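You operate a simulated robot arm through the tools that you are given. There is no shell and no other tool. Be economical: measure what you need, move in short steps, check, and stop when the job is done.

The job below is to be done with a simulated robot arm. You get a single attempt, and the scene is never put back.

Task
Drain the washer and lift out its basket.
Fine: dial to 0 first; open the yellow drain lever till the water is gone, then shut it; lid and basket end on the clear bench.
Where things are to end (x, y in the base frame): washer lid within 60 mm of [240, -250]; wash basket within 60 mm of [350, -130].
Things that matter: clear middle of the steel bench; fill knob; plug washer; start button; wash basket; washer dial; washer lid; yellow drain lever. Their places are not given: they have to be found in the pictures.

Only the result counts: the job must be done as asked and must still hold three seconds after the hand-in. Knocking over, shifting, dropping, spilling or breaking anything else fails it. Lids that push on must go on centred and level and be pressed home; caps that screw on are set level and turned clockwise until they are tight.

Robot
A 6-joint arm with a two-finger parallel gripper, fixed in place. Base frame: the origin is at the foot of the arm, x ahead of it, y to its left, z up; the work surface is at about z = 0. Readings come in mm, degrees, newtons and seconds.
With the tool pointing down near the work surface it reaches from about 140 to 580 mm from the base axis. Its first joint turns from -66.0 to 66.0 degrees. Payload 2.1 kg.
The TCP is the grasp point between the finger pads, 30 mm short of the fingertips. In the tool frame z runs along the fingers and y along their closing line. The gripper opens to 94 mm. The fingers are 28 mm wide and 10 mm thick; the gripper's body (50 by 96 mm) begins 55 mm behind the TCP.
Orientation is that of the tool frame in the base frame, as a unit quaternion [x, y, z, w]. With the fingers straight down and closing along the base's y, the tool's x points along the base's -x, its y along +y and its z along -z.

Tools
- The arm moves only by the tool arm_command. Its arguments are lists of equal length, an entry for each row: "claw": the finger opening in mm, from 0 to 94; "translation": the shift along the tool's x, y, z in units of 250 mm (1.0 is 250 mm), a list of three; "dr": the turn, a rotation vector about the tool's x, y, z in units of 120 degrees (1.0 is 120 degrees), a list of three. In form: {"claw": [claw, ...], "translation": [[x, y, z], ...], "dr": [[ax, ay, az], ...]}. A call has 1 to 8 rows; each row is the pose to reach, as a shift and turn from the pose commanded when the call began, along the tool's axes at that moment. A call with a number of a shift or a turn outside -1 to 1 is refused whole. Rows are played at 5 a second. More than 50 mm and 8.6 degrees between two rows, or a gripper value outside its range, and nothing of the call is played. A pose out of reach is approached as far as the arm can. The call stops where the force on the tool passes 80 N (or 10 N more than at its start, if that is more) or the arm is blocked; 0.2 s more then pass. Each finger travels about 72 mm/s and halts on what it meets, pressing with about 42 N; the grip force reading is that of the motor and also rises with nothing between the fingers. The clock runs only during rows and for 0.2 s after the last one: add rows that repeat a pose to give the fingers time. It gives the time, the measured TCP pose, the force on the tool (base axes), the opening and the grip force at its end, in the units of the frame above (readings bear some noise), with the torque about the TCP (base axes, N m) and any sound that the robot's microphone picked up.
- Cameras (640 x 400 px; columns grow to the right, rows downward): "scene" is fixed at [66.7, -398, 487]; the picture's right is [0.68, -0.73, 0.00], its down [-0.44, -0.41, -0.80] and it looks along [0.59, 0.54, -0.60] (base axes); focal length 214 px, centre (320, 200). "wrist" rides on the gripper at [76, 14, -103] in the tool frame; the picture's right is [-0.18, 0.98, 0.00], its down [-0.75, -0.14, -0.64] and it looks along [-0.63, -0.12, 0.77] (tool axes); focal length 243 px, centre (320, 200).
- capture(camera): a new picture of that camera. No time passes.
- locate(camera, pixels): for up to 12 pixels [column, row] of the newest picture of that camera ("zoom" is the newest enlarged one), the place [x, y, z] in the base frame of the surface seen there, good to about 2 mm, but the place of the scene camera against the robot may be out by one fixed shift of up to 25 mm in any direction. No time passes.
- close_up(camera, box): a new picture of the part [left, top, right, bottom] of that camera's present view, enlarged. No time passes.
- finish_job(): hands the job in; it is judged then, once.

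Go step by step. Measure first, check grasps and placings, and put right what went wrong. The budget is 80 turns and 46 pictures, counting those below and the enlarged ones. Unless the task says otherwise, let go and move clear before handing in, and close with one line.

The tools are called after "Emit:" as a command line: name --argument value ..., lists and objects as JSON in quotes. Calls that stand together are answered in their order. arm_command: Moves the arm, as the interface text tells. Its arguments: {"type":"object","properties":{"claw":{"type":"array","items":{"type":"number"}},"translation":{"type":"array","items":{"type":"array","items":{"type":"number"}}},"dr":{"type":"array","items":{"type":"array","items":{"type":"number"}}}},"required":["claw","translation","dr"]} The other tools are called the same way: capture (camera) takes a picture; locate (camera, pixels) gives the place of the surface under pixels of a picture; close_up (camera, box) takes an enlarged picture of a part of a camera's view; finish_job () hands the job in.

At the start:

```text
t: 0.0
tcp_pos: [297.2, -143.7, 324.0]
tcp_rot: [0.001, 1.0, 0.0, 0.0]
wrist_force: [0.0, 0.9, -0.9]
ft_torque: [-0.04, 0.02, 0.02]
finger_gap: 93.7
finger_force: 0.1
```

scene: 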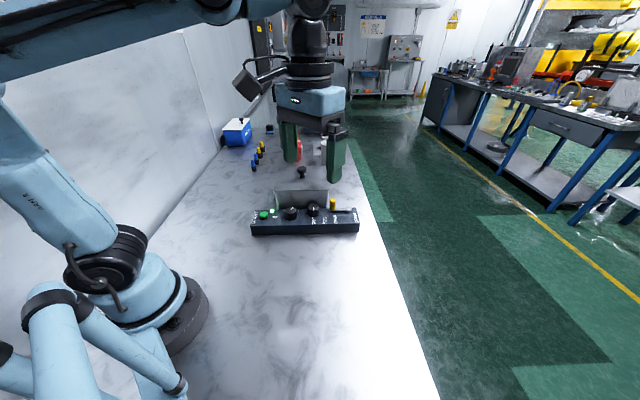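
wrist: 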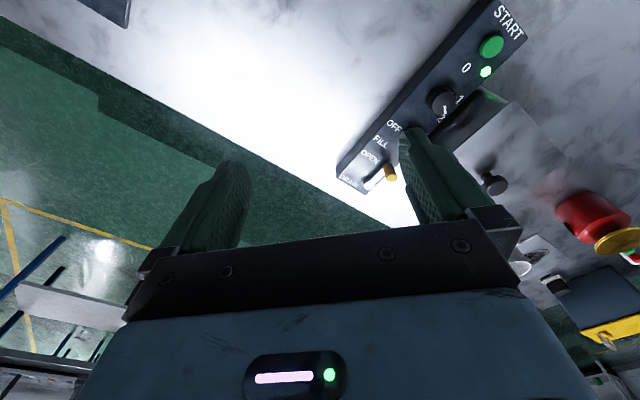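

The scene picture shows a control panel around (305,222) with a lid and knob behind it, near (302,172). I'll enlarge it to read the details.

Emit:
close_up --camera "scene" --box '[220, 110, 380, 250]'

Emit:
close_up --camera "wrist" --box '[320, 0, 640, 300]'

```text
2.86 times, centred on (300, 180) of scene
```

zoom: 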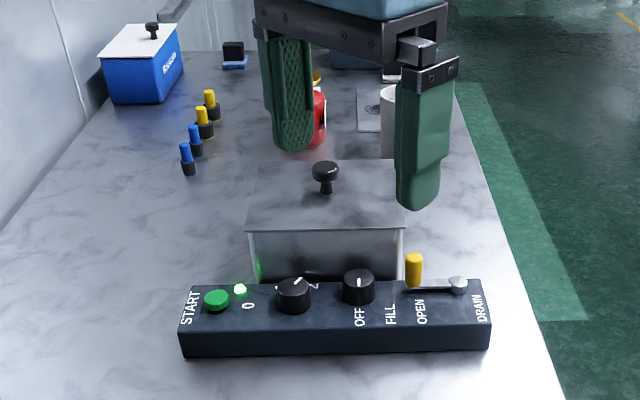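

```text
1.33 times, centred on (480, 150) of wrist
```

zoom: 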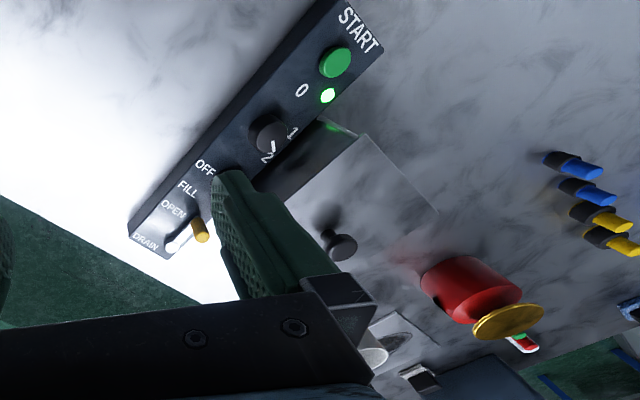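

The enlarged views show START, the dial, the fill knob, the drain lever (yellow grip, pivot to its right) and the lidded tank. Next I'll measure them in both cameras to find the scene camera's offset.

Emit:
locate --camera "zoom" --pixels '[[338, 60], [268, 135], [201, 232], [172, 244], [343, 245], [360, 133], [437, 211], [270, 180], [383, 50], [128, 235], [140, 258], [273, 146]]'

Emit:
close_up --camera "scene" --box '[245, 180, 365, 240]'

```text
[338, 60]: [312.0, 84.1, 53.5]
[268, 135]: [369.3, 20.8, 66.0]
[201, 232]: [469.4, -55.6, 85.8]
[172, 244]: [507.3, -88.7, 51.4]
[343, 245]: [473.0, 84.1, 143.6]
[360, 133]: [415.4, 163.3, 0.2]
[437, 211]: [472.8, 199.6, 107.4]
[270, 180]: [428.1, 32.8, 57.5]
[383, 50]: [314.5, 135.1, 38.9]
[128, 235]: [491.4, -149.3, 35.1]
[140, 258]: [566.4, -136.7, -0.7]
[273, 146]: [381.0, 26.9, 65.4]
```

```text
5.33 times, centred on (305, 210) of scene
```

zoom: 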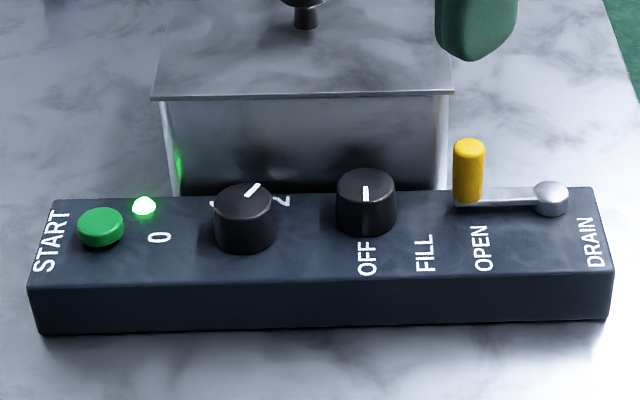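

The lever's pivot is near (507,-89), its yellow grip near (469,-56) and the dial near (370,21). I'll move back at height for a clear overhead wrist view.

Emit:
arm_command --claw '[94, 94, 94, 94]' --translation '[[0.0625, 0.145, 0], [0.125, 0.29, 0], [0.1875, 0.435, 0], [0.25, 0.58, 0]]' --dr '[[0, 0, 0], [0, 0, 0], [0, 0, 0], [0, 0, 0]]'

Emit:
capture --camera "wrist"

Emit:
capture --camera "scene"

```text
t: 1.0
tcp_pos: [235.9, 2.5, 326.2]
tcp_rot: [0.001, 1.0, -0.001, 0.0]
wrist_force: [0.7, -0.5, -1.0]
ft_torque: [-0.02, 0.0, -0.03]
finger_gap: 93.9
finger_force: 0.0
```

```text
40 pictures are left
```

wrist: 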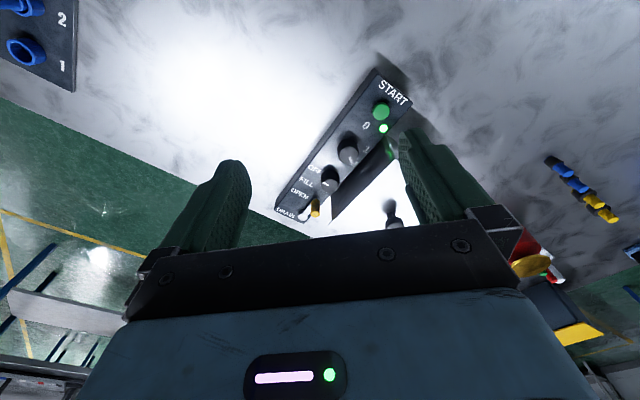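

```text
39 pictures are left
```

scene: 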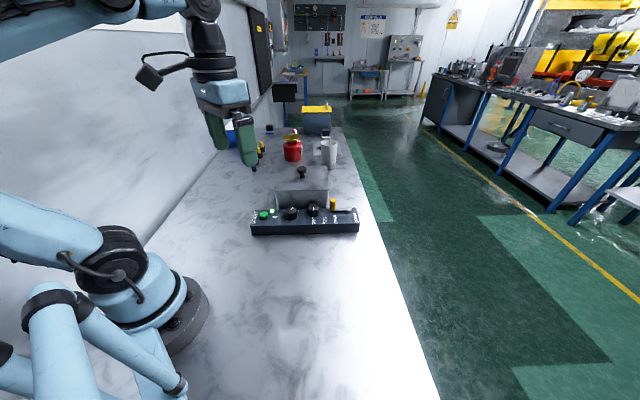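

The wrist view is clear now, and it also shows a socket block with blue plugs at upper left (35,45). I'll enlarge both pictures and measure.

Emit:
close_up --camera "wrist" --box '[260, 60, 440, 230]'

Emit:
locate --camera "wrist" --pixels '[[35, 45], [72, 5], [60, 90], [5, 60], [560, 165], [610, 215], [555, 115]]'

Emit:
locate --camera "scene" --pixels '[[264, 214], [291, 208], [314, 206], [333, 199], [302, 168], [275, 192], [328, 192], [250, 232], [358, 231], [342, 204], [293, 150], [330, 150]]'

```text
2.35 times, centred on (350, 145) of wrist
```

zoom: 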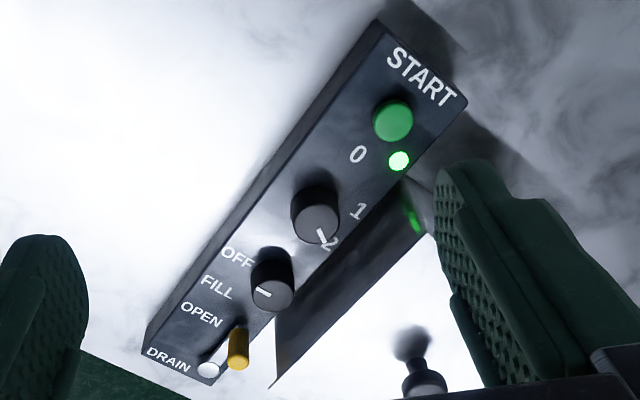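

```text
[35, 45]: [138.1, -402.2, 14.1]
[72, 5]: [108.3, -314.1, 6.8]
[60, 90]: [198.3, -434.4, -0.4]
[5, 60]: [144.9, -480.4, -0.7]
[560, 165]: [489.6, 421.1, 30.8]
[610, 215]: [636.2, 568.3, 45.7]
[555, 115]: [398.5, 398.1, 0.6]
```

```text
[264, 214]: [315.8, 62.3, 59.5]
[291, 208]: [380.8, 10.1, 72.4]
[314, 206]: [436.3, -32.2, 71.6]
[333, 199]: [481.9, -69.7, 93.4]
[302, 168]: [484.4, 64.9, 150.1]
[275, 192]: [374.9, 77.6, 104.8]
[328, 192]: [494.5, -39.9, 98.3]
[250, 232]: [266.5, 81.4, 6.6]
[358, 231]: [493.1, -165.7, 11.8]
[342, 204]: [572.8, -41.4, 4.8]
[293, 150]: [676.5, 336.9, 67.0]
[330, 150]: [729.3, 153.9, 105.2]
```

Comparing the two cameras, the scene readings are off by about (+11,-17,+7). Now the enlarged wrist view gives the exact label, pointer and lever places.

Emit:
locate --camera "zoom" --pixels '[[317, 226], [322, 236], [316, 222], [358, 155], [357, 211], [332, 242], [237, 257], [200, 313], [208, 370], [237, 335], [263, 293], [168, 359]]'

Emit:
close_up --camera "wrist" --box '[330, 110, 380, 170]'

```text
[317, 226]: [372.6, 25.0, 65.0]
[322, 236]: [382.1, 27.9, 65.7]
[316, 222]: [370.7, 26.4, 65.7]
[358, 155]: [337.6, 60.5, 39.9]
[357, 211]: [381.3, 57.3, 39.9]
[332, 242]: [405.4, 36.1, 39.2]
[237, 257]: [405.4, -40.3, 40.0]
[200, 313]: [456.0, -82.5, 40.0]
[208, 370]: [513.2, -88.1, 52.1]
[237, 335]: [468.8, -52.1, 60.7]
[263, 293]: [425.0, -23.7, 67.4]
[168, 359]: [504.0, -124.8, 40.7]
```

```text
6.67 times, centred on (355, 140) of wrist
```

zoom: 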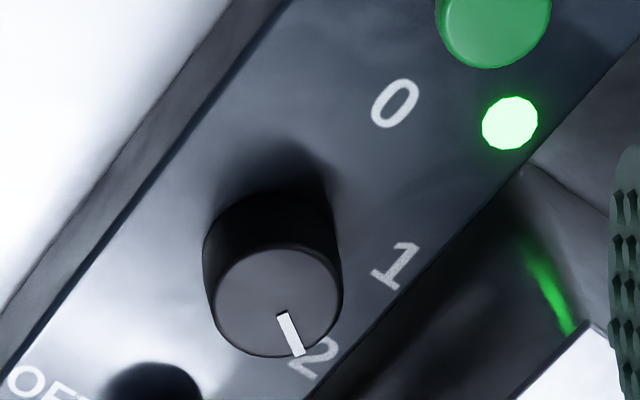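

The dial's pointer aims at about 2, so it must turn counter-clockwise to 0. I'll measure the dial's top rim and pointer precisely.

Emit:
locate --camera "zoom" --pixels '[[283, 312], [298, 352], [213, 295], [334, 295], [270, 255], [275, 351], [272, 302], [397, 103], [397, 267], [314, 360], [210, 240], [338, 240]]'

```text
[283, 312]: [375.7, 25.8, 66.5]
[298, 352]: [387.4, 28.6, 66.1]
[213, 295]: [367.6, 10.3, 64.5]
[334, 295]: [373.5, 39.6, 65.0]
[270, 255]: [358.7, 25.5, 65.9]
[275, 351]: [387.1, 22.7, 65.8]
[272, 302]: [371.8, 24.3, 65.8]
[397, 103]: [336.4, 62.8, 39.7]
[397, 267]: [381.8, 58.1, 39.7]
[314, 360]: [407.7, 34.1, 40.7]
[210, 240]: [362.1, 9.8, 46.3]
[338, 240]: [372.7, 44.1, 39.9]
```

The dial's centre is (372,24.5) with its top at z=66, and the pointer is at about 15°, on 2. Label 1 is at 74° and 0 at about 134°, so it needs +120° counter-clockwise seen from above. I'll move over it, pre-twisted by -60°.

Emit:
arm_command --claw '[80, 60, 54, 54, 54, 54, 54, 54]' --translation '[[-0.0682, 0.011, 0.088], [-0.1364, 0.022, 0.176], [-0.2046, 0.033, 0.264], [-0.2728, 0.044, 0.352], [-0.341, 0.055, 0.44], [-0.4092, 0.066, 0.528], [-0.4774, 0.077, 0.616], [-0.5456, 0.088, 0.705]]' --dr '[[0, 0, 0.0625], [0, 0, 0.125], [0, 0, 0.1875], [0, 0, 0.25], [0, 0, 0.3125], [0, 0, 0.375], [0, 0, 0.4375], [0, 0, 0.5]]'

Emit:
capture --camera "wrist"

```text
t: 2.8
tcp_pos: [371.2, 23.5, 148.8]
tcp_rot: [0.501, 0.865, -0.001, 0.001]
wrist_force: [-0.6, 0.4, -0.6]
ft_torque: [0.02, -0.02, -0.01]
finger_gap: 54.0
finger_force: 0.2
```

```text
36 pictures are left
```

wrist: 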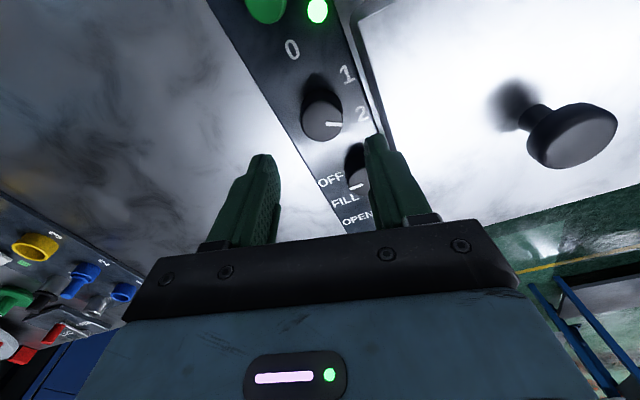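

The fingers are over the dial, with the closing line at 30° clear of the tank wall. I'll descend to tips at z=46 and close on the dial.

Emit:
arm_command --claw '[54, 54, 54, 25, 25, 25]' --translation '[[0.001, 0.006, 0.1], [0.001, 0.006, 0.2], [0.001, 0.006, 0.291], [0.001, 0.006, 0.291], [0.001, 0.006, 0.291], [0.001, 0.006, 0.291]]' --dr '[[0, 0, 0], [0, 0, 0], [0, 0, 0], [0, 0, 0], [0, 0, 0], [0, 0, 0]]'

```text
t: 3.4
tcp_pos: [375.6, 28.2, 109.3]
tcp_rot: [0.5, 0.866, 0.005, 0.0]
wrist_force: [-8.8, -4.2, 47.7]
ft_torque: [1.45, -1.3, 0.14]
finger_gap: 48.7
finger_force: 0.1
stopped in row 2: the force on the tool passed its limit at 168 N (the readings are from after the stop); the commanded pose is now the measured one
```

The finger met something about 40 mm from the TCP toward the tank, probably the lid's edge. I'll back straight up and look.

Emit:
arm_command --claw '[54, 54]' --translation '[[0, 0, -0.1], [0, 0, -0.2]]' --dr '[[0, 0, 0], [0, 0, 0]]'

Emit:
close_up --camera "scene" --box '[220, 120, 380, 250]'

Emit:
capture --camera "wrist"

```text
t: 4.0
tcp_pos: [375.3, 27.7, 158.3]
tcp_rot: [0.5, 0.866, 0.004, 0.0]
wrist_force: [0.4, 0.0, 0.4]
ft_torque: [-0.01, 0.01, -0.01]
finger_gap: 54.2
finger_force: 0.2
```

```text
3.08 times, centred on (300, 185) of scene
```

zoom: 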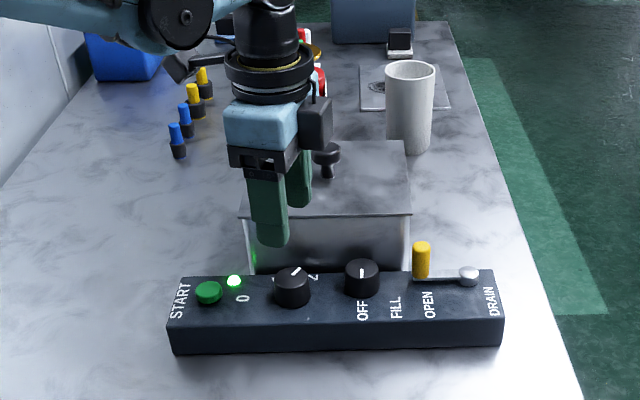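

```text
34 pictures are left
```

wrist: 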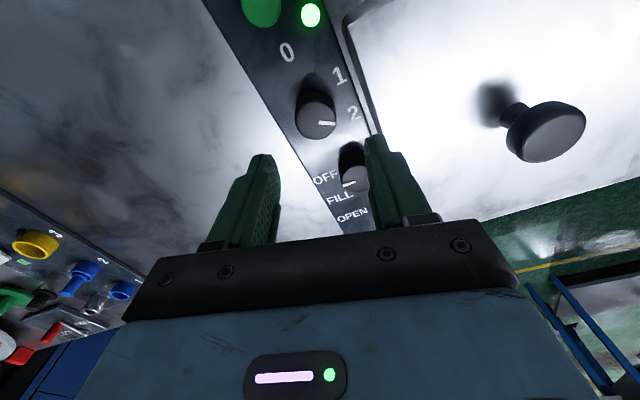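

The lid looks undisturbed. I'll measure its front edge in the wrist picture.

Emit:
locate --camera "wrist" --pixels '[[348, 42], [352, 55], [372, 115], [378, 135], [358, 70], [365, 80], [440, 60], [600, 180], [548, 128], [520, 125], [318, 120], [320, 92]]'

Emit:
close_up --camera "wrist" --box '[230, 0, 430, 160]'

```text
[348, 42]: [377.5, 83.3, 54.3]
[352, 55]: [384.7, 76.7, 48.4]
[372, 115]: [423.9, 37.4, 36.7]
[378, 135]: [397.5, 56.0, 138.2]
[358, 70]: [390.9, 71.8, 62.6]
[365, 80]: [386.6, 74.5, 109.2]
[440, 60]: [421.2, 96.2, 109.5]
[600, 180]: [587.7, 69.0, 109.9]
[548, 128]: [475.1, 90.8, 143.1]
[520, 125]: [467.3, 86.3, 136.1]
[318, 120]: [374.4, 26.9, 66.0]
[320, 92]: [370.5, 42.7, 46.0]
```

```text
2.50 times, centred on (330, 80) of wrist
```

zoom: 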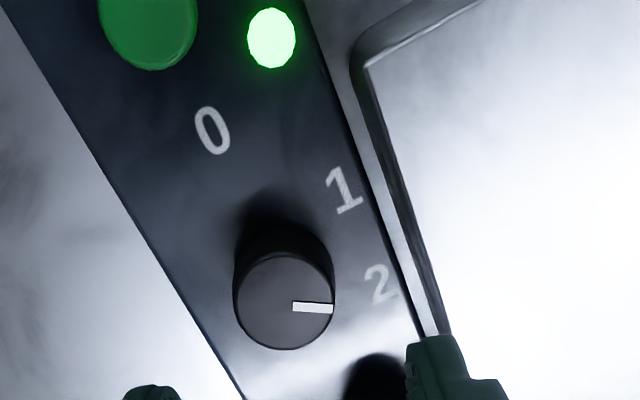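

Emit:
locate --camera "zoom" --pixels '[[372, 72], [390, 125], [418, 220], [444, 325], [360, 100], [385, 180], [415, 290], [283, 305], [300, 307], [330, 309], [237, 305], [285, 347]]'

```text
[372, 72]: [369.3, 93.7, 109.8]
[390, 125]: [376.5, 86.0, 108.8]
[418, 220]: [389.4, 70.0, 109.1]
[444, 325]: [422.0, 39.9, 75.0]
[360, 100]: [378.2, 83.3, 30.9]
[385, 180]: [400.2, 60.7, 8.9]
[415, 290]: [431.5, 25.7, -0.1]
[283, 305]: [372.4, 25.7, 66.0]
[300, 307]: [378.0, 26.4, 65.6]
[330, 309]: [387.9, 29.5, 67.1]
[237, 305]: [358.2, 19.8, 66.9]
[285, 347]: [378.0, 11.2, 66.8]
```

The lid's top is at z=109.5 and its front edge is only 42 mm from the dial axis, so the finger's thick outer part caught it. I'll narrow the opening to 42 mm, recentre on (373,24.6) and descend.

Emit:
arm_command --claw '[42, 42, 42, 42, 42, 42]' --translation '[[-0.0057, -0.0149, 0], [-0.0057, -0.0149, 0.0], [-0.0057, -0.0149, 0.08], [-0.0057, -0.0149, 0.16], [-0.0057, -0.0149, 0.24], [-0.0057, -0.0149, 0.325]]' --dr '[[0, 0, 0], [0, 0, 0], [0, 0, 0], [0, 0, 0], [0, 0, 0], [0, 0, 0]]'

```text
t: 5.4
tcp_pos: [372.6, 23.4, 78.1]
tcp_rot: [0.501, 0.866, 0.004, 0.0]
wrist_force: [-0.4, -0.5, -0.5]
ft_torque: [0.0, -0.02, 0.02]
finger_gap: 42.2
finger_force: 0.0
```

The fingers are free around the dial at z=78. I'll close now, then start turning counter-clockwise.

Emit:
arm_command --claw '[26, 26, 26]' --translation '[[0, 0, 0], [0, 0, 0], [0, 0, 0]]' --dr '[[0, 0, 0], [0, 0, 0], [0, 0, 0]]'

Emit:
arm_command --claw '[26, 26, 26, 26, 26, 26, 26, 26]' --translation '[[0, 0, 0], [0, 0, 0], [0, 0, 0], [0, 0, 0], [0, 0, 0], [0, 0, 0], [0, 0, 0], [0, 0, 0]]' --dr '[[0, 0, -0.0625], [0, 0, -0.125], [0, 0, -0.1875], [0, 0, -0.25], [0, 0, -0.3125], [0, 0, -0.375], [0, 0, -0.4375], [0, 0, -0.5]]'

```text
t: 6.2
tcp_pos: [372.4, 24.9, 76.6]
tcp_rot: [0.501, 0.866, 0.005, 0.001]
wrist_force: [0.3, 0.4, -13.9]
ft_torque: [0.0, -0.02, -0.02]
finger_gap: 34.6
finger_force: 44.7
```

```text
t: 8.0
tcp_pos: [373.1, 24.7, 76.6]
tcp_rot: [-0.002, 1.0, 0.005, 0.003]
wrist_force: [2.9, 13.7, -5.6]
ft_torque: [0.34, 0.66, -0.04]
finger_gap: 34.3
finger_force: 45.1
```

The dial is gripped (gap 34 mm) and turned 60°. I'll turn the other 60° and look.

Emit:
arm_command --claw '[26, 26, 26, 26, 26, 26, 26, 26]' --translation '[[0, 0, 0], [0, 0, 0], [0, 0, 0], [0, 0, 0], [0, 0, 0], [0, 0, 0], [0, 0, 0], [0, 0, 0]]' --dr '[[0, 0, -0.0625], [0, 0, -0.125], [0, 0, -0.1875], [0, 0, -0.25], [0, 0, -0.3125], [0, 0, -0.375], [0, 0, -0.4375], [0, 0, -0.5]]'

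Emit:
close_up --camera "scene" --box '[240, 170, 370, 245]'

```text
t: 9.8
tcp_pos: [372.3, 25.4, 75.2]
tcp_rot: [-0.5, 0.866, 0.005, 0.006]
wrist_force: [-4.5, 24.5, -4.8]
ft_torque: [0.34, 0.42, -0.69]
finger_gap: 34.7
finger_force: 44.5
```

```text
4.92 times, centred on (305, 208) of scene
```

zoom: 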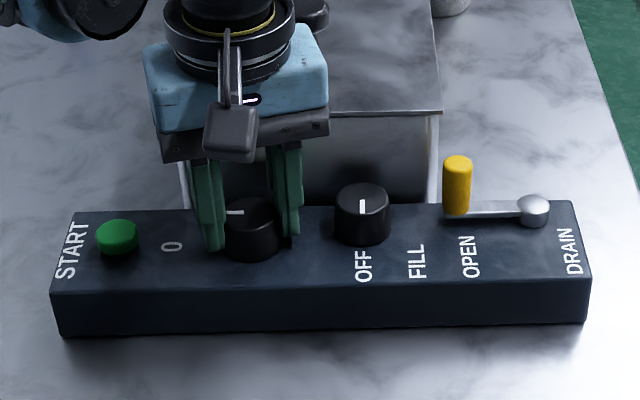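

The pointer at (235,212) now aims at 0 and the LED has gone out. I'll open to 44 mm, rise, and check the dial.

Emit:
arm_command --claw '[44, 44, 44, 44, 44, 44]' --translation '[[0, 0, 0], [0, 0, 0], [0, 0, -0.1], [0, 0, -0.24], [0, 0, -0.38], [0, 0, -0.54]]' --dr '[[0, 0, 0], [0, 0, 0], [0, 0, 0], [0, 0, 0], [0, 0, 0], [0, 0, 0]]'

Emit:
capture --camera "wrist"

Emit:
close_up --camera "scene" --box '[240, 170, 370, 245]'

```text
t: 11.2
tcp_pos: [373.8, 23.7, 212.1]
tcp_rot: [-0.499, 0.866, 0.003, 0.003]
wrist_force: [0.4, 0.1, -0.7]
ft_torque: [0.01, 0.01, 0.02]
finger_gap: 44.2
finger_force: 0.0
```

```text
31 pictures are left
```

wrist: 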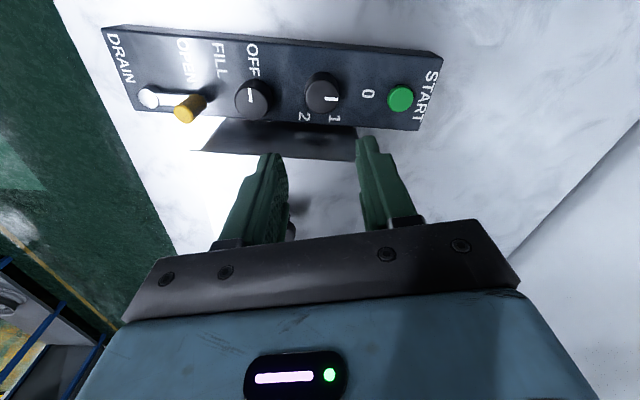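

```text
4.92 times, centred on (305, 208) of scene
```

zoom: 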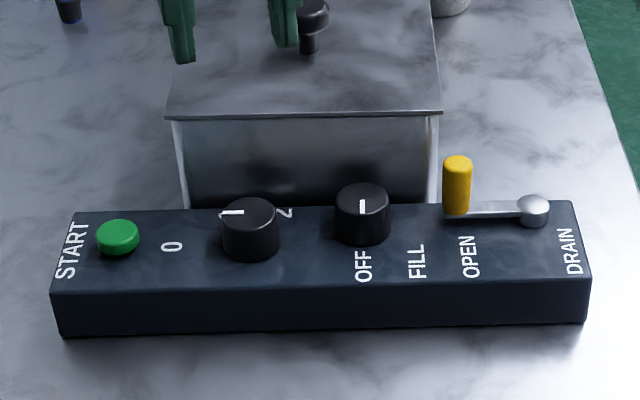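

The dial is on 0 and the lamp is off. Next is the drain lever, so I'll enlarge it and measure.

Emit:
close_up --camera "wrist" --box '[90, 20, 240, 140]'

Emit:
locate --camera "zoom" --pixels '[[248, 312], [310, 298], [400, 355], [466, 310], [430, 330], [395, 120], [115, 160], [70, 90], [165, 380], [200, 318], [360, 300], [640, 310]]'

```text
3.33 times, centred on (165, 80) of wrist
```

zoom: 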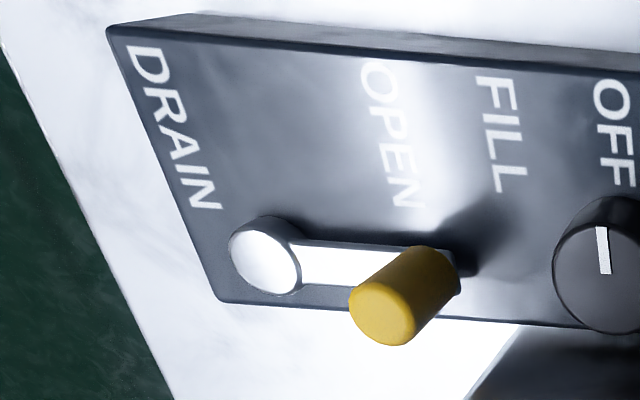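

```text
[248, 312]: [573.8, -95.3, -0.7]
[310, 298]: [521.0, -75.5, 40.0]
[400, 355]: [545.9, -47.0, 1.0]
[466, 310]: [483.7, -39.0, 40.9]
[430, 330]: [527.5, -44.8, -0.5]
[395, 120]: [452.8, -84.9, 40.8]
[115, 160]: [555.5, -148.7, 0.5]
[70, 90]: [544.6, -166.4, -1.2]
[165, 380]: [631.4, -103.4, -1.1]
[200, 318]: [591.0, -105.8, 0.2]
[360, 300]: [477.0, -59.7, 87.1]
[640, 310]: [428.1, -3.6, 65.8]
```

Emit:
locate --camera "zoom" --pixels '[[383, 315], [355, 318], [412, 318], [420, 255], [455, 290], [265, 262], [340, 265], [222, 295], [110, 35], [205, 265], [478, 150], [440, 270]]'

```text
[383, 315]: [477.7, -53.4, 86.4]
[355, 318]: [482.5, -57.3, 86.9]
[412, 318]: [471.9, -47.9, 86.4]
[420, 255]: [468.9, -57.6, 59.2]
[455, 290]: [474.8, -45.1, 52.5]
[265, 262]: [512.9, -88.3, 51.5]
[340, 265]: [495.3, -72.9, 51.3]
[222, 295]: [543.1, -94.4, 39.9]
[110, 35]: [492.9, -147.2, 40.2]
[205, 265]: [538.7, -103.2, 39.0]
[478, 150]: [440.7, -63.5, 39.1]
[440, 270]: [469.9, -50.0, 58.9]
```

The yellow grip is about 14 mm wide at (475,-54) with its top at z=86, and the pivot is at (512.5,-88.5), so the arm is 51 mm long and points at 137°. OPEN lies counter-clockwise, toward the front edge. I'll move over the grip with the closing line roughly along the lever.

Emit:
arm_command --claw '[40, 30, 28, 28, 28]' --translation '[[0.016, -0.127, 0.062], [0.032, -0.2535, 0.124], [0.048, -0.38, 0.186], [0.064, -0.507, 0.248], [0.064, -0.507, 0.248]]' --dr '[[0, 0, 0.052], [0, 0, 0.104], [0, 0, 0.156], [0, 0, 0.208], [0, 0, 0.208]]'

Emit:
close_up --camera "wrist" --box '[200, 0, 440, 180]'

Emit:
close_up --camera "scene" --box '[260, 140, 390, 245]'

```text
t: 12.4
tcp_pos: [472.8, -53.5, 148.1]
tcp_rot: [-0.299, 0.954, 0.003, 0.003]
wrist_force: [-0.5, -0.1, 0.4]
ft_torque: [-0.03, -0.04, -0.01]
finger_gap: 27.9
finger_force: 0.0
```

```text
2.22 times, centred on (320, 90) of wrist
```

zoom: 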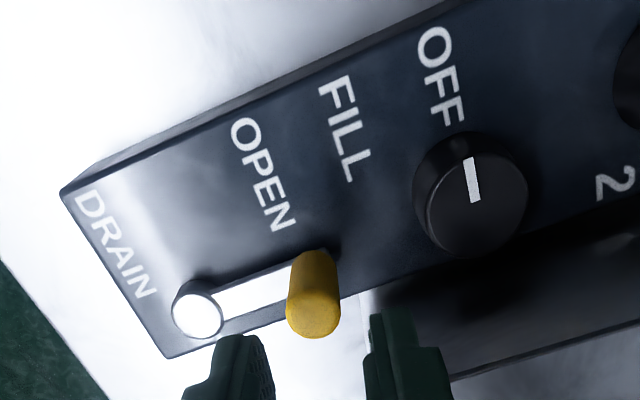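

```text
3.81 times, centred on (325, 192) of scene
```

zoom: 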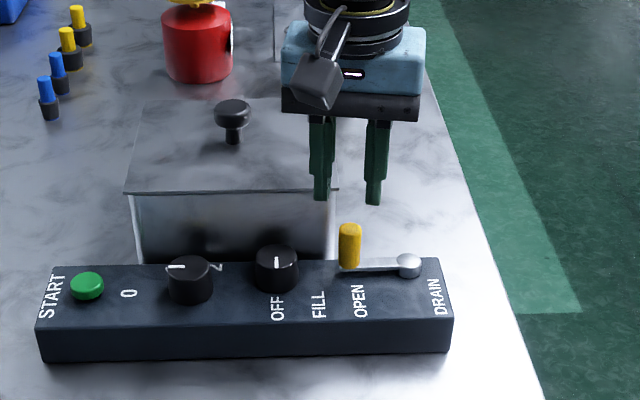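

The fingers sit just off the grip. I'll recentre on (477,-53) and descend to tips at z=60, then close.

Emit:
arm_command --claw '[28, 28, 28, 28, 8, 8, 8]' --translation '[[-0.015, -0.008, 0], [-0.015, -0.008, 0.08], [-0.015, -0.008, 0.16], [-0.015, -0.008, 0.228], [-0.015, -0.008, 0.228], [-0.015, -0.008, 0.228], [-0.015, -0.008, 0.228]]' --dr '[[0, 0, 0], [0, 0, 0], [0, 0, 0], [0, 0, 0], [0, 0, 0], [0, 0, 0], [0, 0, 0]]'

Emit:
close_up --camera "scene" --box '[300, 160, 380, 240]'

```text
t: 14.0
tcp_pos: [476.0, -54.3, 93.1]
tcp_rot: [-0.299, 0.954, 0.0, 0.005]
wrist_force: [20.3, -23.4, 10.2]
ft_torque: [-0.25, -0.18, -0.08]
finger_gap: 17.7
finger_force: 44.8
```

```text
5.00 times, centred on (340, 200) of scene
```

zoom: 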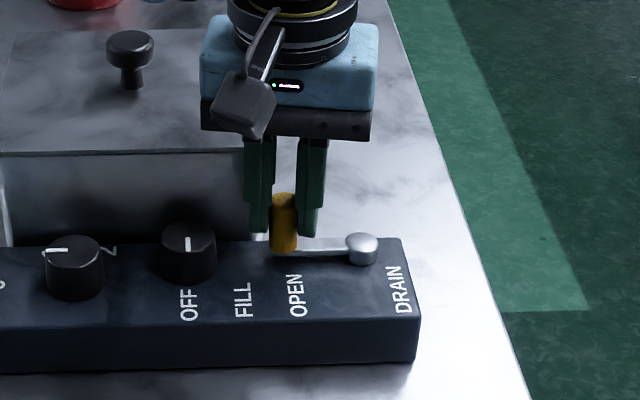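

The grip is held (gap 17.7 mm). I'll swing it 40° counter-clockwise about the pivot, turning the hand along, and read the forces.

Emit:
arm_command --claw '[8, 8, 8, 8, 8]' --translation '[[0.0268, -0.0077, 0], [0.0523, -0.019, 0], [0.076, -0.0338, 0], [0.0974, -0.0517, 0], [0.1161, -0.0725, 0]]' --dr '[[0, 0, -0.0667], [0, 0, -0.1333], [0, 0, -0.2], [0, 0, -0.2667], [0, 0, -0.3333]]'

Emit:
close_up --camera "scene" --box '[300, 160, 380, 240]'

```text
t: 15.2
tcp_pos: [462.4, -82.6, 93.4]
tcp_rot: [-0.61, 0.792, 0.003, 0.003]
wrist_force: [-7.7, 3.9, 22.0]
ft_torque: [0.22, 0.05, 0.11]
finger_gap: 17.9
finger_force: 45.1
```

```text
5.00 times, centred on (340, 200) of scene
```

zoom: 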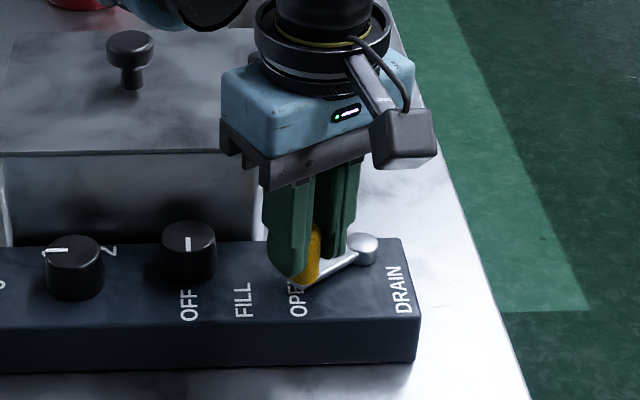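

The lever follows freely. I'll swing on another 40° (the same rows in the tool frame) and watch for the stop.

Emit:
arm_command --claw '[8, 8, 8, 8, 8]' --translation '[[0.0268, -0.0077, 0], [0.0523, -0.019, 0], [0.076, -0.0338, 0], [0.0974, -0.0517, 0], [0.1161, -0.0725, 0]]' --dr '[[0, 0, -0.0667], [0, 0, -0.1333], [0, 0, -0.2], [0, 0, -0.2667], [0, 0, -0.3333]]'

Emit:
close_up --camera "scene" --box '[300, 160, 380, 240]'

```text
t: 16.4
tcp_pos: [477.4, -117.5, 94.1]
tcp_rot: [0.843, -0.537, 0.003, -0.004]
wrist_force: [-0.3, -1.0, -0.2]
ft_torque: [0.0, 0.01, 0.04]
finger_gap: 8.8
finger_force: 0.4
```

```text
5.00 times, centred on (340, 200) of scene
```

zoom: 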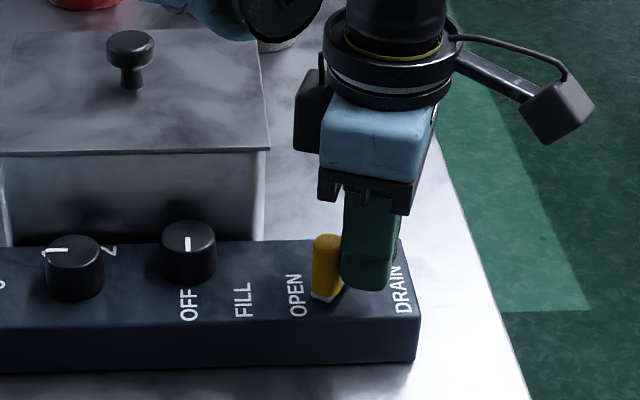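

The lever reached its stop and the fingers slid off the grip, which now stands by OPEN at (325,265). I'll rise and measure where the lever ended up.

Emit:
arm_command --claw '[9, 9, 9]' --translation '[[0, 0, -0.15], [0, 0, -0.3], [0, 0, -0.46]]' --dr '[[0, 0, 0], [0, 0, 0], [0, 0, 0]]'

Emit:
close_up --camera "scene" --box '[240, 150, 380, 245]'

Emit:
locate --camera "zoom" --pixels '[[422, 200], [422, 240], [427, 264], [458, 228], [445, 245], [290, 88], [40, 175], [330, 175], [110, 150], [250, 135]]'

```text
t: 17.2
tcp_pos: [471.4, -118.0, 206.1]
tcp_rot: [0.843, -0.538, 0.0, -0.004]
wrist_force: [0.1, 0.2, -0.3]
ft_torque: [0.02, 0.03, -0.01]
finger_gap: 9.1
finger_force: 0.1
```

```text
4.21 times, centred on (310, 198) of scene
```

zoom: 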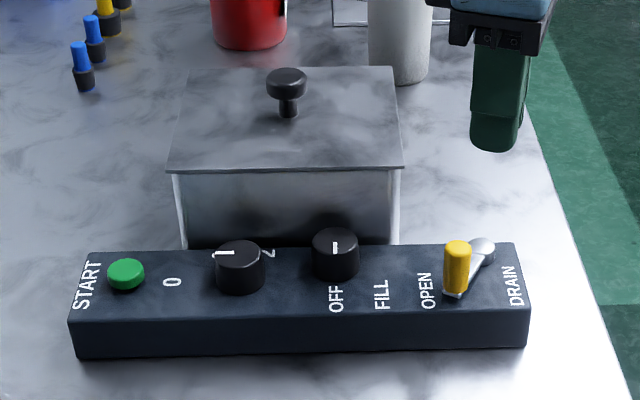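

```text
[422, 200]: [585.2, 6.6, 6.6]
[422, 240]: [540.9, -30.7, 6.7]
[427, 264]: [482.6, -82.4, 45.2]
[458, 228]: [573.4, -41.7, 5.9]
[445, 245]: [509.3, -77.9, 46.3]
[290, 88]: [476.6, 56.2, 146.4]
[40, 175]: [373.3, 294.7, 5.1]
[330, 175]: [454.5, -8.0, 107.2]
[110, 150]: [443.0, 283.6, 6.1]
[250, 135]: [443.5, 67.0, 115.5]
```

Emit:
locate --camera "zoom" --pixels '[[457, 245], [457, 275], [483, 243], [452, 294], [286, 72], [287, 88], [272, 78], [305, 78], [180, 160], [400, 160], [385, 70], [195, 70]]'

```text
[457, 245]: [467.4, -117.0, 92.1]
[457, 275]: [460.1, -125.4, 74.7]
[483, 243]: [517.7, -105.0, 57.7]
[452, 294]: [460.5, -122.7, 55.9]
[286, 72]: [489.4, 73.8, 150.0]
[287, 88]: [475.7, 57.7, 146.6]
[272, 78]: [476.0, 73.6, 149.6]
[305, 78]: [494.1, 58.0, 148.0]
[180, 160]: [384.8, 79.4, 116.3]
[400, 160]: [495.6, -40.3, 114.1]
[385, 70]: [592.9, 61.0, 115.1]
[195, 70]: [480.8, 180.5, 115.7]
```

Corrected, the grip is at about (461,-101), so the lever is 57° from shut and at its open stop. While it drains I'll go to the lid knob near (476,87), its top at z=144, and look.

Emit:
arm_command --claw '[40, 40, 40, 40, 40, 40, 40, 40]' --translation '[[-0.0919, -0.0454, 0], [-0.1839, -0.0908, 0], [-0.2758, -0.1361, 0], [-0.3677, -0.1815, 0], [-0.4596, -0.2269, 0], [-0.5516, -0.2723, 0], [-0.6435, -0.3176, 0], [-0.7354, -0.363, 0]]' --dr '[[0, 0, 0.0708], [0, 0, 0.1416], [0, 0, 0.2124], [0, 0, 0.2832], [0, 0, 0.354], [0, 0, 0.4248], [0, 0, 0.4956], [0, 0, 0.5664]]'

Emit:
capture --camera "wrist"

Emit:
close_up --camera "scene" --box '[240, 110, 380, 245]'

```text
t: 19.0
tcp_pos: [481.0, 90.0, 207.8]
tcp_rot: [-0.397, 0.918, 0.002, 0.004]
wrist_force: [0.1, 0.0, -0.3]
ft_torque: [0.0, -0.01, -0.01]
finger_gap: 39.9
finger_force: 0.0
```

```text
22 pictures are left
```

wrist: 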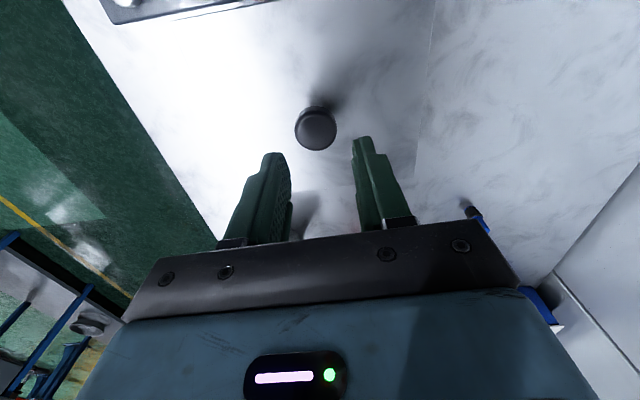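

```text
2.96 times, centred on (310, 178) of scene
```

zoom: 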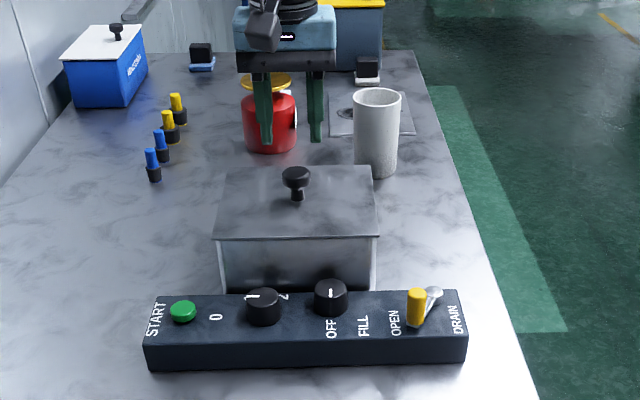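

Emit:
locate --camera "wrist" --pixels '[[316, 131], [298, 131], [333, 131], [316, 116], [316, 147], [220, 100], [420, 140], [300, 232], [428, 60]]'

```text
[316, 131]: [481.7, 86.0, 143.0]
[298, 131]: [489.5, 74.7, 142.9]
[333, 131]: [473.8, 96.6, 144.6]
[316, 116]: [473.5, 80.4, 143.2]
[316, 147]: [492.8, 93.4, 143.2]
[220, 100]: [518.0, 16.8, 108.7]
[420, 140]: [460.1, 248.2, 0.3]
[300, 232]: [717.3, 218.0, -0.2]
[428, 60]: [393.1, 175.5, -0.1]
```

The knob's centre is (482,86), 28 mm wide, top at z=143. I'll centre, descend to TCP z≈142 and grip it.

Emit:
arm_command --claw '[46, 46, 46, 46, 20, 20, 20]' --translation '[[0.007, -0.014, 0], [0.007, -0.014, 0.1], [0.007, -0.014, 0.2], [0.007, -0.014, 0.258], [0.007, -0.014, 0.258], [0.007, -0.014, 0.258], [0.007, -0.014, 0.258]]' --dr '[[0, 0, 0], [0, 0, 0], [0, 0, 0], [0, 0, 0], [0, 0, 0], [0, 0, 0], [0, 0, 0]]'

Emit:
arm_command --claw '[20, 20, 20, 20]' --translation '[[0, 0, -0.04], [0, 0, -0.08], [0, 0, -0.12], [0, 0, -0.16]]' --dr '[[0, 0, 0], [0, 0, 0], [0, 0, 0], [0, 0, 0]]'

Emit:
close_up --camera "scene" --box '[240, 110, 380, 245]'

```text
t: 20.6
tcp_pos: [481.3, 84.7, 144.6]
tcp_rot: [-0.399, 0.917, 0.002, 0.004]
wrist_force: [-1.4, -0.1, 4.7]
ft_torque: [0.07, -0.01, 0.02]
finger_gap: 30.8
finger_force: 42.2
```

```text
t: 21.6
tcp_pos: [481.3, 82.5, 184.9]
tcp_rot: [-0.399, 0.917, 0.003, 0.004]
wrist_force: [0.3, -0.2, -2.1]
ft_torque: [-0.01, 0.04, 0.0]
finger_gap: 31.0
finger_force: 42.1
```

```text
2.96 times, centred on (310, 178) of scene
```

zoom: 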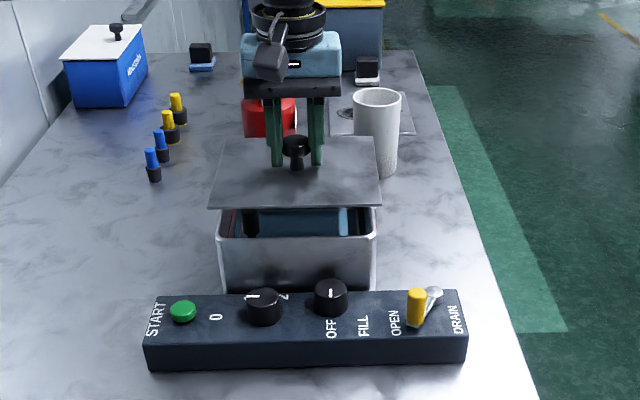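

The lid is up: a flat, light plate held level. I'll rise to clear the lever and carry it halfway to the bench spot.

Emit:
arm_command --claw '[20, 20, 20, 20, 20, 20, 20, 20]' --translation '[[0, 0, -0.11], [0, 0, -0.22], [0.1413, -0.0165, -0.22], [0.2826, -0.033, -0.22], [0.424, -0.0495, -0.22], [0.5653, -0.066, -0.22], [0.7066, -0.0825, -0.22], [0.848, -0.099, -0.22]]' --dr '[[0, 0, 0], [0, 0, 0], [0, 0, 0], [0, 0, 0], [0, 0, 0], [0, 0, 0], [0, 0, 0], [0, 0, 0]]'

Emit:
arm_command --claw '[20, 20, 20, 20, 20, 20, 20]' --translation '[[0.1413, -0.0165, 0], [0.2826, -0.033, 0], [0.424, -0.0495, 0], [0.5653, -0.066, 0], [0.7066, -0.0825, 0], [0.848, -0.099, 0], [0.848, -0.099, 0.15]]' --dr '[[0, 0, 0], [0, 0, 0], [0, 0, 0], [0, 0, 0], [0, 0, 0], [0, 0, 0], [0, 0, 0]]'

Emit:
capture --camera "scene"

Emit:
close_up --camera "scene" --box '[260, 140, 390, 245]'

```text
t: 23.4
tcp_pos: [356.2, -88.7, 237.5]
tcp_rot: [-0.4, 0.917, 0.003, 0.003]
wrist_force: [-0.3, -0.2, -3.3]
ft_torque: [0.02, 0.03, 0.01]
finger_gap: 30.7
finger_force: 42.3
```

```text
t: 25.0
tcp_pos: [227.3, -259.1, 198.3]
tcp_rot: [-0.4, 0.917, 0.003, 0.004]
wrist_force: [0.1, 0.5, -2.3]
ft_torque: [-0.07, 0.01, -0.02]
finger_gap: 30.9
finger_force: 41.9
```

```text
19 pictures are left
```

scene: 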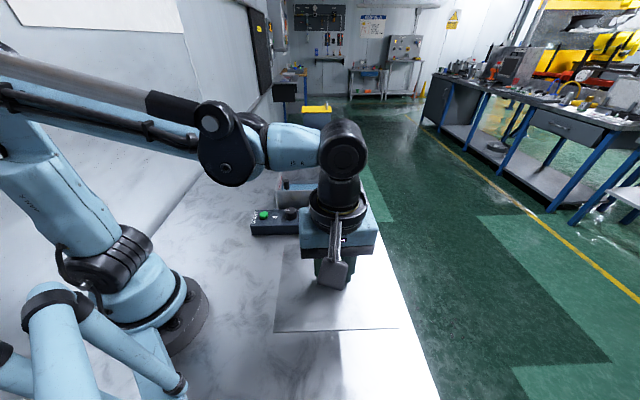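

```text
3.81 times, centred on (325, 192) of scene
```

zoom: 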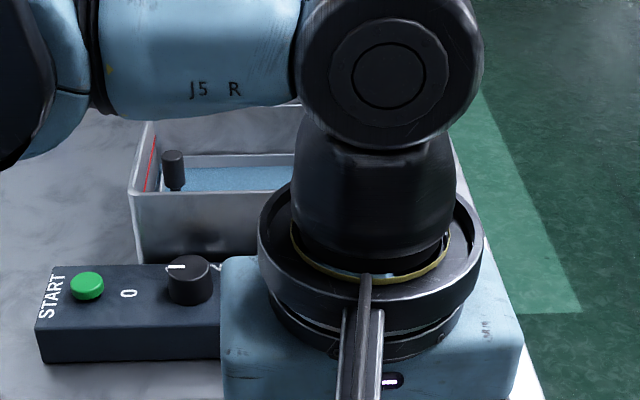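

The lid hangs near its spot. Before lowering I'll check where the bench edge and the free surface are around it.

Emit:
locate --camera "scene" --pixels '[[405, 320], [418, 350], [432, 390], [385, 245], [300, 360], [400, 370], [398, 328], [274, 331], [285, 245]]'

```text
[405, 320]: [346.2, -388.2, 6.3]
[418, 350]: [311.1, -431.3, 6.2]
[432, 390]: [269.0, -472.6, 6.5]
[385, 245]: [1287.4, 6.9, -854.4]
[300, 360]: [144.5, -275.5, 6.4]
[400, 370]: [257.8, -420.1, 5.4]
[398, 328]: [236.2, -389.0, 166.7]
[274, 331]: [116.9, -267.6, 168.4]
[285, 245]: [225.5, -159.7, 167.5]
```

The bench is clear there: the lid's corners project well inside the edge and about 40 mm from the socket block. I'll lower to just above contact.

Emit:
arm_command --claw '[20, 20, 20, 20, 20, 20]' --translation '[[-0.02, 0, 0.15], [-0.02, 0, 0.3], [-0.02, 0, 0.45], [-0.02, 0, 0.55], [-0.02, 0, 0.6], [-0.02, 0, 0.62]]' --dr '[[0, 0, 0], [0, 0, 0], [0, 0, 0], [0, 0, 0], [0, 0, 0], [0, 0, 0]]'

Emit:
close_up --camera "scene" --box '[240, 150, 440, 400]'

```text
t: 26.4
tcp_pos: [232.1, -256.0, 46.3]
tcp_rot: [-0.399, 0.917, 0.003, 0.004]
wrist_force: [-0.6, -0.3, -3.0]
ft_torque: [0.0, 0.0, 0.0]
finger_gap: 31.0
finger_force: 41.4
```

```text
1.60 times, centred on (340, 275) of scene
```

zoom: 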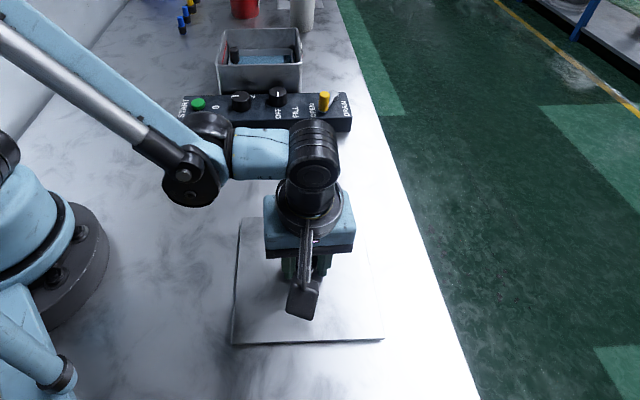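

The lid is a few millimetres above the bench. I'll lower in small steps until the force shows contact.

Emit:
arm_command --claw '[20, 20, 20]' --translation '[[0, 0, 0.008], [0, 0, 0.016], [0, 0, 0.022]]' --dr '[[0, 0, 0], [0, 0, 0], [0, 0, 0]]'

```text
t: 27.2
tcp_pos: [232.8, -254.8, 39.4]
tcp_rot: [-0.399, 0.917, 0.005, 0.002]
wrist_force: [-6.2, 13.1, 56.9]
ft_torque: [-0.47, 0.19, 0.1]
finger_gap: 30.8
finger_force: 42.3
```

The lid is down (57 N contact). I'll ease up, open and rise clear.

Emit:
arm_command --claw '[20, 50, 50, 50, 50, 50, 50]' --translation '[[0, 0, -0.006], [0, 0, -0.006], [0, 0, -0.006], [0, 0, -0.1], [0, 0, -0.25], [0, 0, -0.44], [0, 0, -0.63]]' --dr '[[0, 0, 0], [0, 0, 0], [0, 0, 0], [0, 0, 0], [0, 0, 0], [0, 0, 0], [0, 0, 0]]'

Emit:
close_up --camera "scene" --box '[250, 130, 370, 240]'

Emit:
capture --camera "scene"

```text
t: 28.8
tcp_pos: [232.9, -256.0, 195.6]
tcp_rot: [-0.399, 0.917, 0.003, 0.003]
wrist_force: [0.2, -0.1, 0.0]
ft_torque: [0.0, 0.02, 0.02]
finger_gap: 50.2
finger_force: 0.1
```

```text
3.64 times, centred on (310, 185) of scene
```

zoom: 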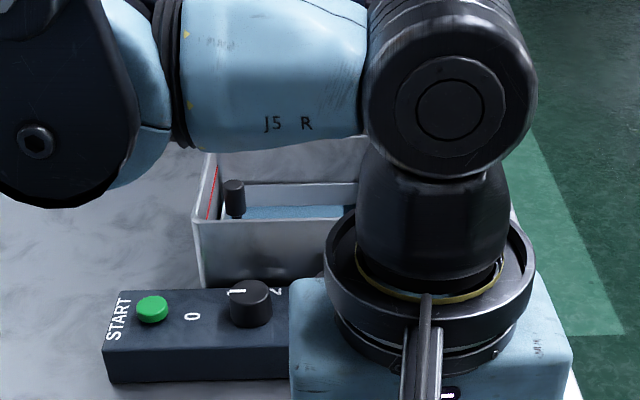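

```text
15 pictures are left
```

scene: 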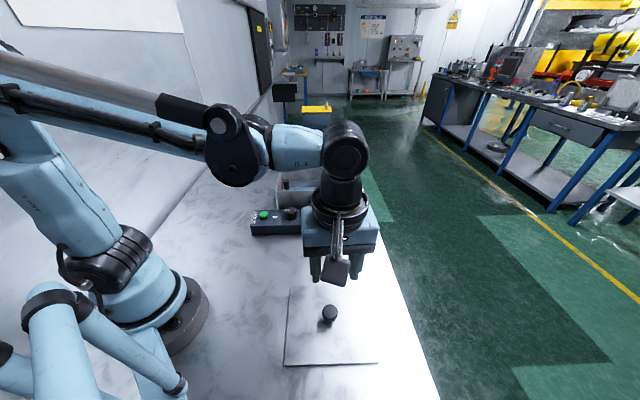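

The lid stands flat near (233,-256). I'll go to a viewing pose over the front of the tank to see the water and the basket.

Emit:
arm_command --claw '[60, 60, 60, 60]' --translation '[[-0.1595, 0.0277, -0.052], [-0.319, 0.0554, -0.104], [-0.4785, 0.0831, -0.156], [-0.638, 0.1108, -0.208]]' --dr '[[0, 0, 0], [0, 0, 0], [0, 0, 0], [0, 0, 0]]'

Emit:
arm_command --claw '[60, 60, 60, 60]' --translation '[[-0.1595, 0.0277, -0.052], [-0.319, 0.0554, -0.104], [-0.4785, 0.0831, -0.156], [-0.638, 0.1108, -0.208]]' --dr '[[0, 0, 0], [0, 0, 0], [0, 0, 0], [0, 0, 0]]'

Emit:
capture --camera "wrist"

Emit:
close_up --camera "scene" --box '[250, 130, 370, 240]'

```text
t: 29.8
tcp_pos: [322.6, -124.8, 248.0]
tcp_rot: [-0.399, 0.917, 0.003, 0.004]
wrist_force: [-0.5, 0.0, -0.1]
ft_torque: [0.02, 0.01, 0.01]
finger_gap: 60.0
finger_force: 0.1
```

```text
t: 30.8
tcp_pos: [408.6, 11.2, 304.7]
tcp_rot: [-0.399, 0.917, 0.002, 0.003]
wrist_force: [0.4, 0.2, 0.5]
ft_torque: [0.01, 0.01, 0.02]
finger_gap: 59.8
finger_force: 0.0
```

```text
14 pictures are left
```

wrist: 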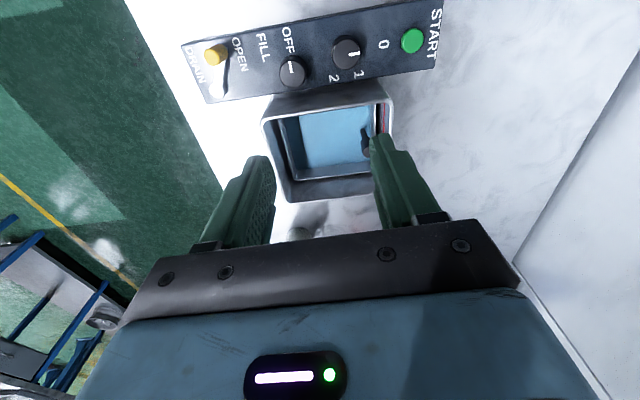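

```text
3.64 times, centred on (310, 185) of scene
```

zoom: 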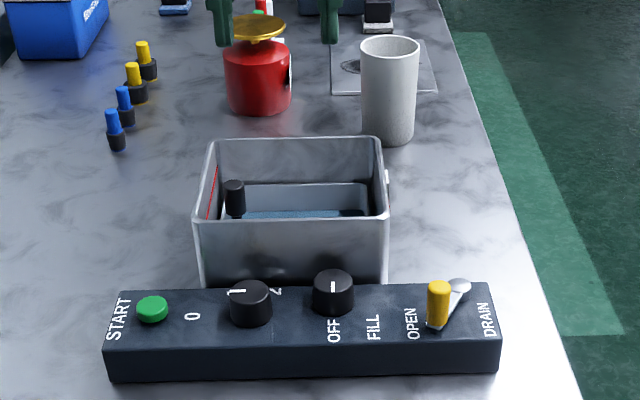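

Emit:
close_up --camera "wrist" --box '[250, 70, 410, 210]'

Emit:
locate --camera "zoom" --pixels '[[300, 200], [400, 240], [240, 330], [160, 250], [470, 250], [450, 320], [130, 300], [300, 380], [480, 150], [560, 120], [65, 200], [350, 160]]'

```text
2.86 times, centred on (330, 140) of wrist
```

zoom: 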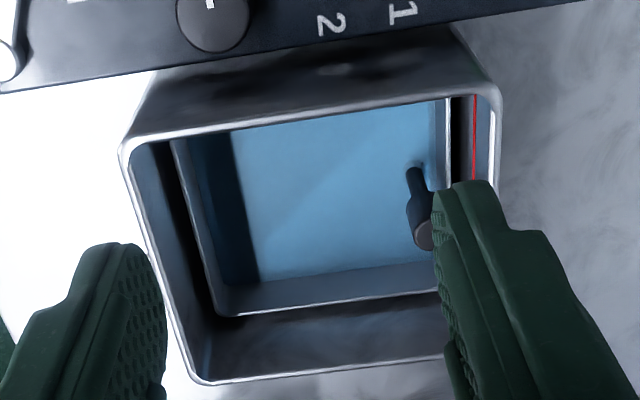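

```text
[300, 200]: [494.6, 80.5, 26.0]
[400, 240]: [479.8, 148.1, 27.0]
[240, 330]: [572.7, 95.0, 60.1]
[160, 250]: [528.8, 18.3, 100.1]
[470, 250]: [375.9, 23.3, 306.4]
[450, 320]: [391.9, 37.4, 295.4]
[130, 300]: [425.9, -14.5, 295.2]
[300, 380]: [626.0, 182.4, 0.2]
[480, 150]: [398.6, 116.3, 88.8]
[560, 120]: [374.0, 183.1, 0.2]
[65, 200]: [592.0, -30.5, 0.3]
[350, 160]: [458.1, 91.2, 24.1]
```

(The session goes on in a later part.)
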